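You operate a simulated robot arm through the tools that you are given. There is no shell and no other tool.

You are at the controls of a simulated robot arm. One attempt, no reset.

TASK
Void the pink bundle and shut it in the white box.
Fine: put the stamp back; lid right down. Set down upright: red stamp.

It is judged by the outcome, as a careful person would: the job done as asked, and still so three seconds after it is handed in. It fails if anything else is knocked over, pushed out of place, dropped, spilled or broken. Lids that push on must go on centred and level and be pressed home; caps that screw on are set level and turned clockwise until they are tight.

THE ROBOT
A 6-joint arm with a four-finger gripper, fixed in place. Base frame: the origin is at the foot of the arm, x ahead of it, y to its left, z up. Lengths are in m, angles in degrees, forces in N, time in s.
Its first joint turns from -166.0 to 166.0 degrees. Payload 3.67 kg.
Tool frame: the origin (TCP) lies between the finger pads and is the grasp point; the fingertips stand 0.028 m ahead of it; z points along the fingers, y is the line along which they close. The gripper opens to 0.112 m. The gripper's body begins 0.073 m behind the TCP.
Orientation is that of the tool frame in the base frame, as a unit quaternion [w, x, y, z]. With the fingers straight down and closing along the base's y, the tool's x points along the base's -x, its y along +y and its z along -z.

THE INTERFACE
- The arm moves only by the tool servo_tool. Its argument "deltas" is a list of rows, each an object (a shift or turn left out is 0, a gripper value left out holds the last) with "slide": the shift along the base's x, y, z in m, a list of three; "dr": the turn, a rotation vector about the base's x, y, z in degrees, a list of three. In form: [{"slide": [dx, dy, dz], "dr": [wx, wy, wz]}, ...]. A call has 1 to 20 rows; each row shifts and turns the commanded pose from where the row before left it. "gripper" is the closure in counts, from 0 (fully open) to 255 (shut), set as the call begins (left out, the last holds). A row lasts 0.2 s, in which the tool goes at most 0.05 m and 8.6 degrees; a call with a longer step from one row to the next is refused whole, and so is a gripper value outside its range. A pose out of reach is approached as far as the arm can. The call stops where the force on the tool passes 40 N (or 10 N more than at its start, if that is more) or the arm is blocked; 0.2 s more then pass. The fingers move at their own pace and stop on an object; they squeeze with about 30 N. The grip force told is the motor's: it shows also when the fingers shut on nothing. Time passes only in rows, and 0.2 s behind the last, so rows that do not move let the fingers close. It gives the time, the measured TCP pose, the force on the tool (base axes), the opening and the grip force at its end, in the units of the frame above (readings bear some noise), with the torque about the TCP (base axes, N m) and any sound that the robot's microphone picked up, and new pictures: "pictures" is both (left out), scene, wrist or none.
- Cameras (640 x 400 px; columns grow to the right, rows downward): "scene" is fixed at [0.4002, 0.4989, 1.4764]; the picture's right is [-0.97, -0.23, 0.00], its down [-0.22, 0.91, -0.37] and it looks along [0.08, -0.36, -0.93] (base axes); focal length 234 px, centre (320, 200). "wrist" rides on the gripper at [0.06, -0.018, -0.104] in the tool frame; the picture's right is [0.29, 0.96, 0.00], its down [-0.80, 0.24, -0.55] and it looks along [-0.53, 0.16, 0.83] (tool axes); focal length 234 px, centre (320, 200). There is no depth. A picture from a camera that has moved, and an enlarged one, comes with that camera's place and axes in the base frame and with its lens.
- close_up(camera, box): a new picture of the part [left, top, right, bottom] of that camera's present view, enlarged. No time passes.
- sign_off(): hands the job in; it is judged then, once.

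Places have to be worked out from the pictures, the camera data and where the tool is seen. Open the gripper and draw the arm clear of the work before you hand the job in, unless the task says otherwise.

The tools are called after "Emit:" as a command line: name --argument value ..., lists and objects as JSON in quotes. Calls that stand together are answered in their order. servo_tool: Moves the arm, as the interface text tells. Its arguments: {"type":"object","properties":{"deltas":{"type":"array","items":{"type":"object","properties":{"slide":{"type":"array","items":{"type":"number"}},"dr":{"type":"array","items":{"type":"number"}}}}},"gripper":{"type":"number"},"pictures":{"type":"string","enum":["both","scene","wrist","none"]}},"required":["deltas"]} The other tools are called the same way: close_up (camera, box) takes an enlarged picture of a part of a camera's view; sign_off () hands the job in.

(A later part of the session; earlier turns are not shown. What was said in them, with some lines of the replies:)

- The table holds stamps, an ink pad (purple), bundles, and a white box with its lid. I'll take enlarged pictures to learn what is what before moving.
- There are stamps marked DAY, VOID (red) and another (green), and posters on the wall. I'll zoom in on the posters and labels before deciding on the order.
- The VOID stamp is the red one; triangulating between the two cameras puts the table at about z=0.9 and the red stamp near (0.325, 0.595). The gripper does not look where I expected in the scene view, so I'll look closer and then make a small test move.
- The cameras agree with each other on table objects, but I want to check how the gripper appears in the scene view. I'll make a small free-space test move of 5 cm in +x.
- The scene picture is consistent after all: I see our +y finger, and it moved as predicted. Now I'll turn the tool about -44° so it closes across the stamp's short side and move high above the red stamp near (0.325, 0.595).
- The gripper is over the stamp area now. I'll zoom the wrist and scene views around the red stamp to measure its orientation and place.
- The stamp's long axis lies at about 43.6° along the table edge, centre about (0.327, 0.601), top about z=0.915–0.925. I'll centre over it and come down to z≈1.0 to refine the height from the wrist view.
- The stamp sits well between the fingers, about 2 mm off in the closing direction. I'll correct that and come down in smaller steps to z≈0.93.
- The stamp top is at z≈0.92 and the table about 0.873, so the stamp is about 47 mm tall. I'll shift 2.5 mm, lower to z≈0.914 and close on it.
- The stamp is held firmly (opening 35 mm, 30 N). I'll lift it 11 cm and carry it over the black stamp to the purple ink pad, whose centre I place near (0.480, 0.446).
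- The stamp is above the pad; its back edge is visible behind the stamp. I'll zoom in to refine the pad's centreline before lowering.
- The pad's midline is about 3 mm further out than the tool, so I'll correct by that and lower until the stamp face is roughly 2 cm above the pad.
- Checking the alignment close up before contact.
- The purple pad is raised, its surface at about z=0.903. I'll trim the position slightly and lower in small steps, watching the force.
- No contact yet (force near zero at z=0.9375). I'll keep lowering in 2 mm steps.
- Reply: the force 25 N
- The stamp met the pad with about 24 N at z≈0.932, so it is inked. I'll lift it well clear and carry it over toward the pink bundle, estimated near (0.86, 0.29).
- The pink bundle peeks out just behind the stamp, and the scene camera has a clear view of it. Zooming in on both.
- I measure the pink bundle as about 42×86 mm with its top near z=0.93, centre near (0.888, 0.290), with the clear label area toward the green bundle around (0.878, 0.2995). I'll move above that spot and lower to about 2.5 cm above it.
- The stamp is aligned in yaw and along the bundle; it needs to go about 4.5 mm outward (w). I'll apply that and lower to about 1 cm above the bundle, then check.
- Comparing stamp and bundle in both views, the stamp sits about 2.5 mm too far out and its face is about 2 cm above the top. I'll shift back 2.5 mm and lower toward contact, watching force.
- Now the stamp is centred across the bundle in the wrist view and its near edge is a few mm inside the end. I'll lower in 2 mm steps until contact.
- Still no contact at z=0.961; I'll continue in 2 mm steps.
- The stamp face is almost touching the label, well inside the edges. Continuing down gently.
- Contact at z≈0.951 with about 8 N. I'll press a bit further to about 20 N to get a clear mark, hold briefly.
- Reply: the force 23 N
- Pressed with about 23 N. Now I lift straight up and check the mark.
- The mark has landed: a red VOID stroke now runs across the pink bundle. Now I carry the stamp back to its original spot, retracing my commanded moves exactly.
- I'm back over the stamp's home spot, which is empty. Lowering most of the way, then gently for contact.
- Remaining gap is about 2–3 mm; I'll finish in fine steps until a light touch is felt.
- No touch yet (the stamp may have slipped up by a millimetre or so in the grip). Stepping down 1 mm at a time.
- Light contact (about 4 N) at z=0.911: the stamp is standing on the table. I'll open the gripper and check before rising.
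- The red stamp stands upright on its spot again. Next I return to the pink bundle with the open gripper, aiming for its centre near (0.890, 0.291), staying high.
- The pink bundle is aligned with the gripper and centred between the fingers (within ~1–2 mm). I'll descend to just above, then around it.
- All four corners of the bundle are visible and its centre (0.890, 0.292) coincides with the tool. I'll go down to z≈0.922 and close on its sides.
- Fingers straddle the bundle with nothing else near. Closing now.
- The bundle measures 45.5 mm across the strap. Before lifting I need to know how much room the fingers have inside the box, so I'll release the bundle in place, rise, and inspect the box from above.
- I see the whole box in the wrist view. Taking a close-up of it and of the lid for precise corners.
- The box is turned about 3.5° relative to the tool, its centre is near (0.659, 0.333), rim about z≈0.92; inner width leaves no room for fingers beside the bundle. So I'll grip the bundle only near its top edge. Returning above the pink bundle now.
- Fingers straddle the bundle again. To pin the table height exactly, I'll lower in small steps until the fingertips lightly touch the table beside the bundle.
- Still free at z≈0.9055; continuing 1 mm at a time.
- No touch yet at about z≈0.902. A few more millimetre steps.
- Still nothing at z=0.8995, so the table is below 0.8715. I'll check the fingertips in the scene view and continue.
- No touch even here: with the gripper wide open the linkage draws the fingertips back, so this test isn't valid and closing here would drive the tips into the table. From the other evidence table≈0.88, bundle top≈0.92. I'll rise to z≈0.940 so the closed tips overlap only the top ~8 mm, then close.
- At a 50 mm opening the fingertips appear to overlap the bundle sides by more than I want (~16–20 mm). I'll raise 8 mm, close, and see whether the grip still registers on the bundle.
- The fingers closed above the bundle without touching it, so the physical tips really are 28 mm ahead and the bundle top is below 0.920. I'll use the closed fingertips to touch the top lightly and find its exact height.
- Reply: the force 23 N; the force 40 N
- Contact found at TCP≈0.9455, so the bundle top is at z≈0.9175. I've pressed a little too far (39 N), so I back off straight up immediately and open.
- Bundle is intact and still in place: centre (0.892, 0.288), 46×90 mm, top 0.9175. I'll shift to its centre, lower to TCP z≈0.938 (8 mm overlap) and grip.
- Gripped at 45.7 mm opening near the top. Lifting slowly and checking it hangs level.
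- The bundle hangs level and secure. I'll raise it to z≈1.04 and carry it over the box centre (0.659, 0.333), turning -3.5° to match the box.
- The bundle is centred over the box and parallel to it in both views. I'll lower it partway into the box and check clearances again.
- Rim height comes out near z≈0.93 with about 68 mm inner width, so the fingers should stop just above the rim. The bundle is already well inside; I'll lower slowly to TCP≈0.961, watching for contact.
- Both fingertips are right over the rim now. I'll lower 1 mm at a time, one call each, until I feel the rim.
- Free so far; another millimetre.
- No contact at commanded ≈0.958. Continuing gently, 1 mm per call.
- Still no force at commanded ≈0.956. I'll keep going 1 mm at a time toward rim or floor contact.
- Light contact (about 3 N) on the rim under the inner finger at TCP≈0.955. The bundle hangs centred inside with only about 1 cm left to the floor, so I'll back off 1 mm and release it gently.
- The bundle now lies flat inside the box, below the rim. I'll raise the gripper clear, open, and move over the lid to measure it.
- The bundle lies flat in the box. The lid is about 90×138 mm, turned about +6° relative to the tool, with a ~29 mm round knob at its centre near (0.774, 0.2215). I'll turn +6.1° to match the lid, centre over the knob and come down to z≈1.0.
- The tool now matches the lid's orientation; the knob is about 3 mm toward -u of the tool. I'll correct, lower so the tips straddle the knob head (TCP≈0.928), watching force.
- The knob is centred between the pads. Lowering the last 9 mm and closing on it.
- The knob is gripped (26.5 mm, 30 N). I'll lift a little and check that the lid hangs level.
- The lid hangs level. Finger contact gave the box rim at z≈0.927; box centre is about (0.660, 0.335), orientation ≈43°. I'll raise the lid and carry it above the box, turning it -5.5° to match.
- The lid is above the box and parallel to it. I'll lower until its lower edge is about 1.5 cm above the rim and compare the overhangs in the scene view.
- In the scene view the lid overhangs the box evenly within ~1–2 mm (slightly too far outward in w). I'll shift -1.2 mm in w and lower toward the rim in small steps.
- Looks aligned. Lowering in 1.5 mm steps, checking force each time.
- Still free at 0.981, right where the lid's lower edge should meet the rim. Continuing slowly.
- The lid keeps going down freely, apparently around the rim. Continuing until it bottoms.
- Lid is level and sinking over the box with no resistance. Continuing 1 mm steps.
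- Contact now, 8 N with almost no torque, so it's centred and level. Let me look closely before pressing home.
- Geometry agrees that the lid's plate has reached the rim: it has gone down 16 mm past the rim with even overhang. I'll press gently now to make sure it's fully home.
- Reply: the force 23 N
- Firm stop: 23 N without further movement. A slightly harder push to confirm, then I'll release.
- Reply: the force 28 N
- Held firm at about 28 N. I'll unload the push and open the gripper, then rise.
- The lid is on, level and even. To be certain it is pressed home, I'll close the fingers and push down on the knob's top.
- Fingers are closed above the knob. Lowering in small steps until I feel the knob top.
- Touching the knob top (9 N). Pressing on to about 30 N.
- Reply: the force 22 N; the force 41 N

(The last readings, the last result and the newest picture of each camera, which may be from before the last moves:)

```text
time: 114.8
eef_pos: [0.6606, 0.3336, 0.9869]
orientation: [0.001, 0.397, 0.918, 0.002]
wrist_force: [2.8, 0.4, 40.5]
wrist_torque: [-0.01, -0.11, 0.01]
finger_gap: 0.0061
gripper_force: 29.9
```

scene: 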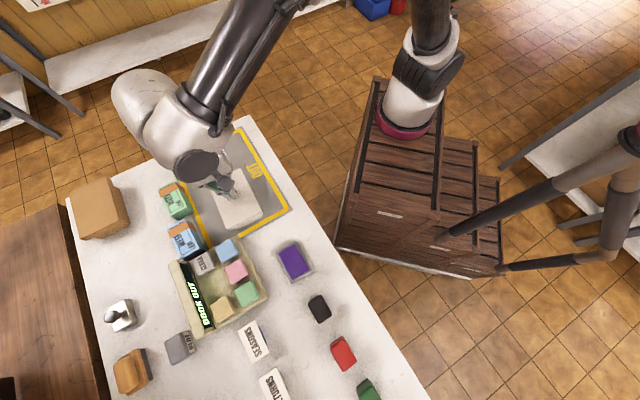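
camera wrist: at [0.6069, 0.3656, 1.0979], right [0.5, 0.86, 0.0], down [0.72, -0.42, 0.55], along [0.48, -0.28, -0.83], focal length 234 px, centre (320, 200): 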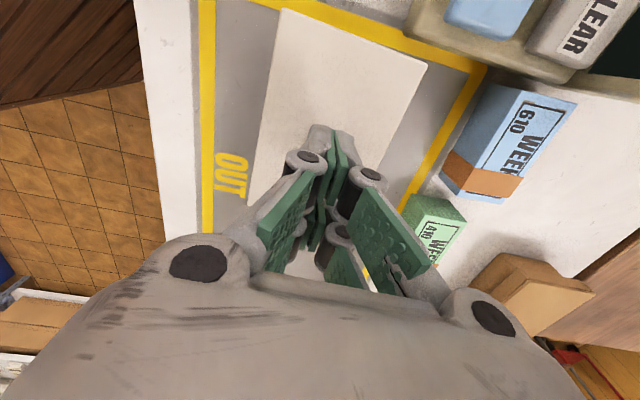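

40 N and it doesn't move: the lid is right down. Now I lift off, open the gripper, and withdraw the arm to clear of the table.

Emit:
servo_tool --deltas '[{"slide": [0, 0, 0.004]}, {"slide": [0, 0, 0.02]}, {"slide": [0, 0, 0.04]}, {"slide": [0, 0, 0.045]}, {"slide": [0, 0, 0.045]}, {"slide": [0, 0, 0.04]}, {"slide": [0, 0, 0]}]' --pictures "none"

Emit:
servo_tool --deltas '[{"slide": [0, 0, 0]}, {"slide": [-0.02, -0.005, 0.01]}, {"slide": [-0.04, -0.005, 0.01]}, {"slide": [-0.04, -0.005, 0.01]}, {"slide": [-0.04, -0.005, 0.01]}, {"slide": [-0.04, 0, 0]}, {"slide": [-0.04, 0, 0]}, {"slide": [-0.02, 0, 0]}, {"slide": [0, 0, 0]}]' --gripper 0 --pictures "both"

Emit:
close_up --camera "scene" --box '[150, 110, 310, 240]'

Emit:
close_up --camera "scene" --box '[200, 140, 280, 230]'

Emit:
close_up --camera "scene" --box '[230, 220, 410, 400]'

```text
time: 116.4
eef_pos: [0.6602, 0.3333, 1.18]
orientation: [0.0, 0.398, 0.917, 0.0]
wrist_force: [-0.6, -0.4, 0.7]
wrist_torque: [0.03, 0.01, 0.0]
finger_gap: 0.0
gripper_force: 29.6
```

```text
time: 118.4
eef_pos: [0.4201, 0.3129, 1.2197]
orientation: [-0.001, 0.398, 0.917, 0.0]
wrist_force: [-0.3, 0.2, 0.4]
wrist_torque: [0.01, -0.02, 0.01]
finger_gap: 0.112
gripper_force: 0.2
camera wrist: at [0.3672, 0.346, 1.3234], right [0.5, 0.86, 0.0], down [0.72, -0.42, 0.55], along [0.48, -0.28, -0.83], focal length 234 px, centre (320, 200)
```

scene: 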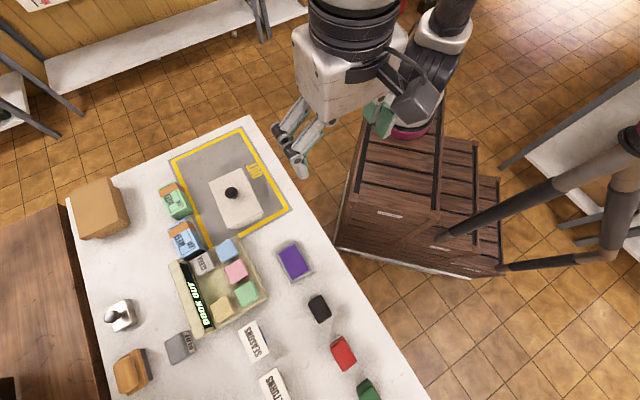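
wrist: 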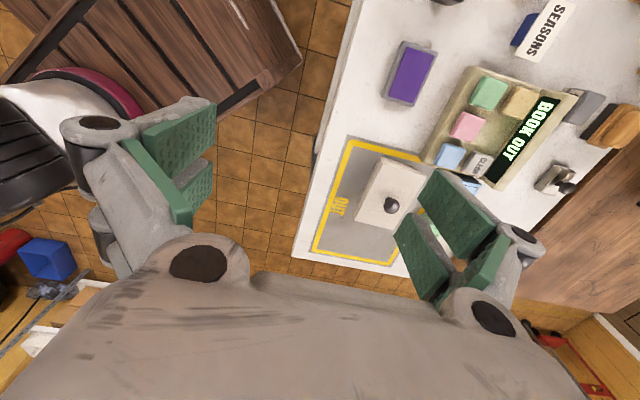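

```text
3.08 times, centred on (230, 175) of scene
camera zoom: at [0.4002, 0.4989, 1.4764], right [-0.97, -0.23, 0.0], down [-0.22, 0.91, -0.37], along [0.08, -0.36, -0.93], focal length 718 px, centre (597, 277)
```

zoom: 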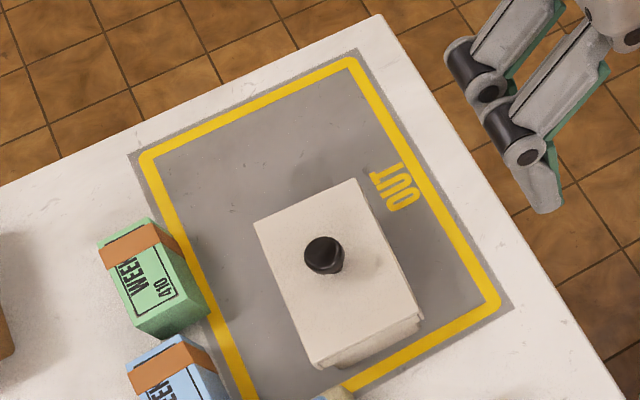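

```text
4.44 times, centred on (240, 185) of scene
camera zoom: at [0.4002, 0.4989, 1.4764], right [-0.97, -0.23, 0.0], down [-0.22, 0.91, -0.37], along [0.08, -0.36, -0.93], focal length 1038 px, centre (676, 267)
```

zoom: 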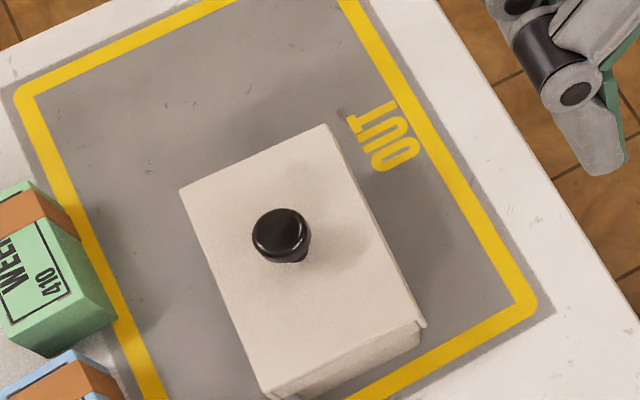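

```text
2.22 times, centred on (320, 310) of scene
camera zoom: at [0.4002, 0.4989, 1.4764], right [-0.97, -0.23, 0.0], down [-0.22, 0.91, -0.37], along [0.08, -0.36, -0.93], focal length 519 px, centre (320, -44)
```

zoom: 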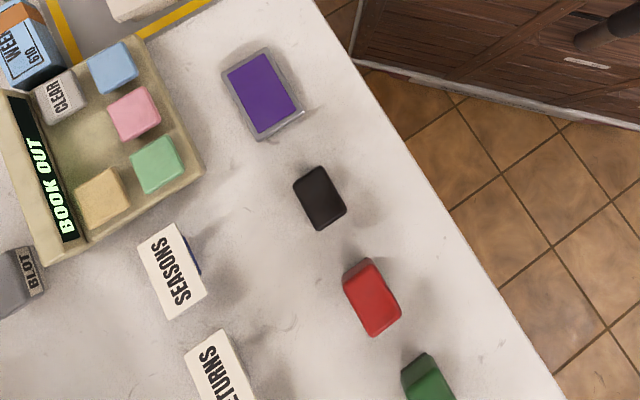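

The box is shut with the lid level and down, and the voided bundle is inside it. The red stamp stands upright on its spot, everything else looks undisturbed, and the gripper is open and clear of the table. Handing the job in.

Emit:
sign_off

```text
The job is handed in.
```

I stamped the pink bundle VOID, put it in the white box with the lid pressed right down, and stood the red stamp back upright on its spot. The job has been handed in.

- **Stamping:** I inked the red stamp on the purple pad and pressed it on the bundle's label. A red stroke now runs across the top.
- **Stamp:** it is standing upright, about 4 mm from where it first stood.
- **Bundle:** there was no room for the fingers beside it in the box. I lowered it until they touched the rim and let it go, so it fell roughly the last 1 cm. It landed flat, below the rim.
- **Lid:** it went on level and centred. I pushed on the knob with about 40 N and it did not move.
- **One slip:** while finding the bundle's height I pressed on it with about 39 N, harder than I meant to. It looked undamaged afterwards.

In the last pictures nothing else on the table looks moved, and the gripper is open and clear of the table.
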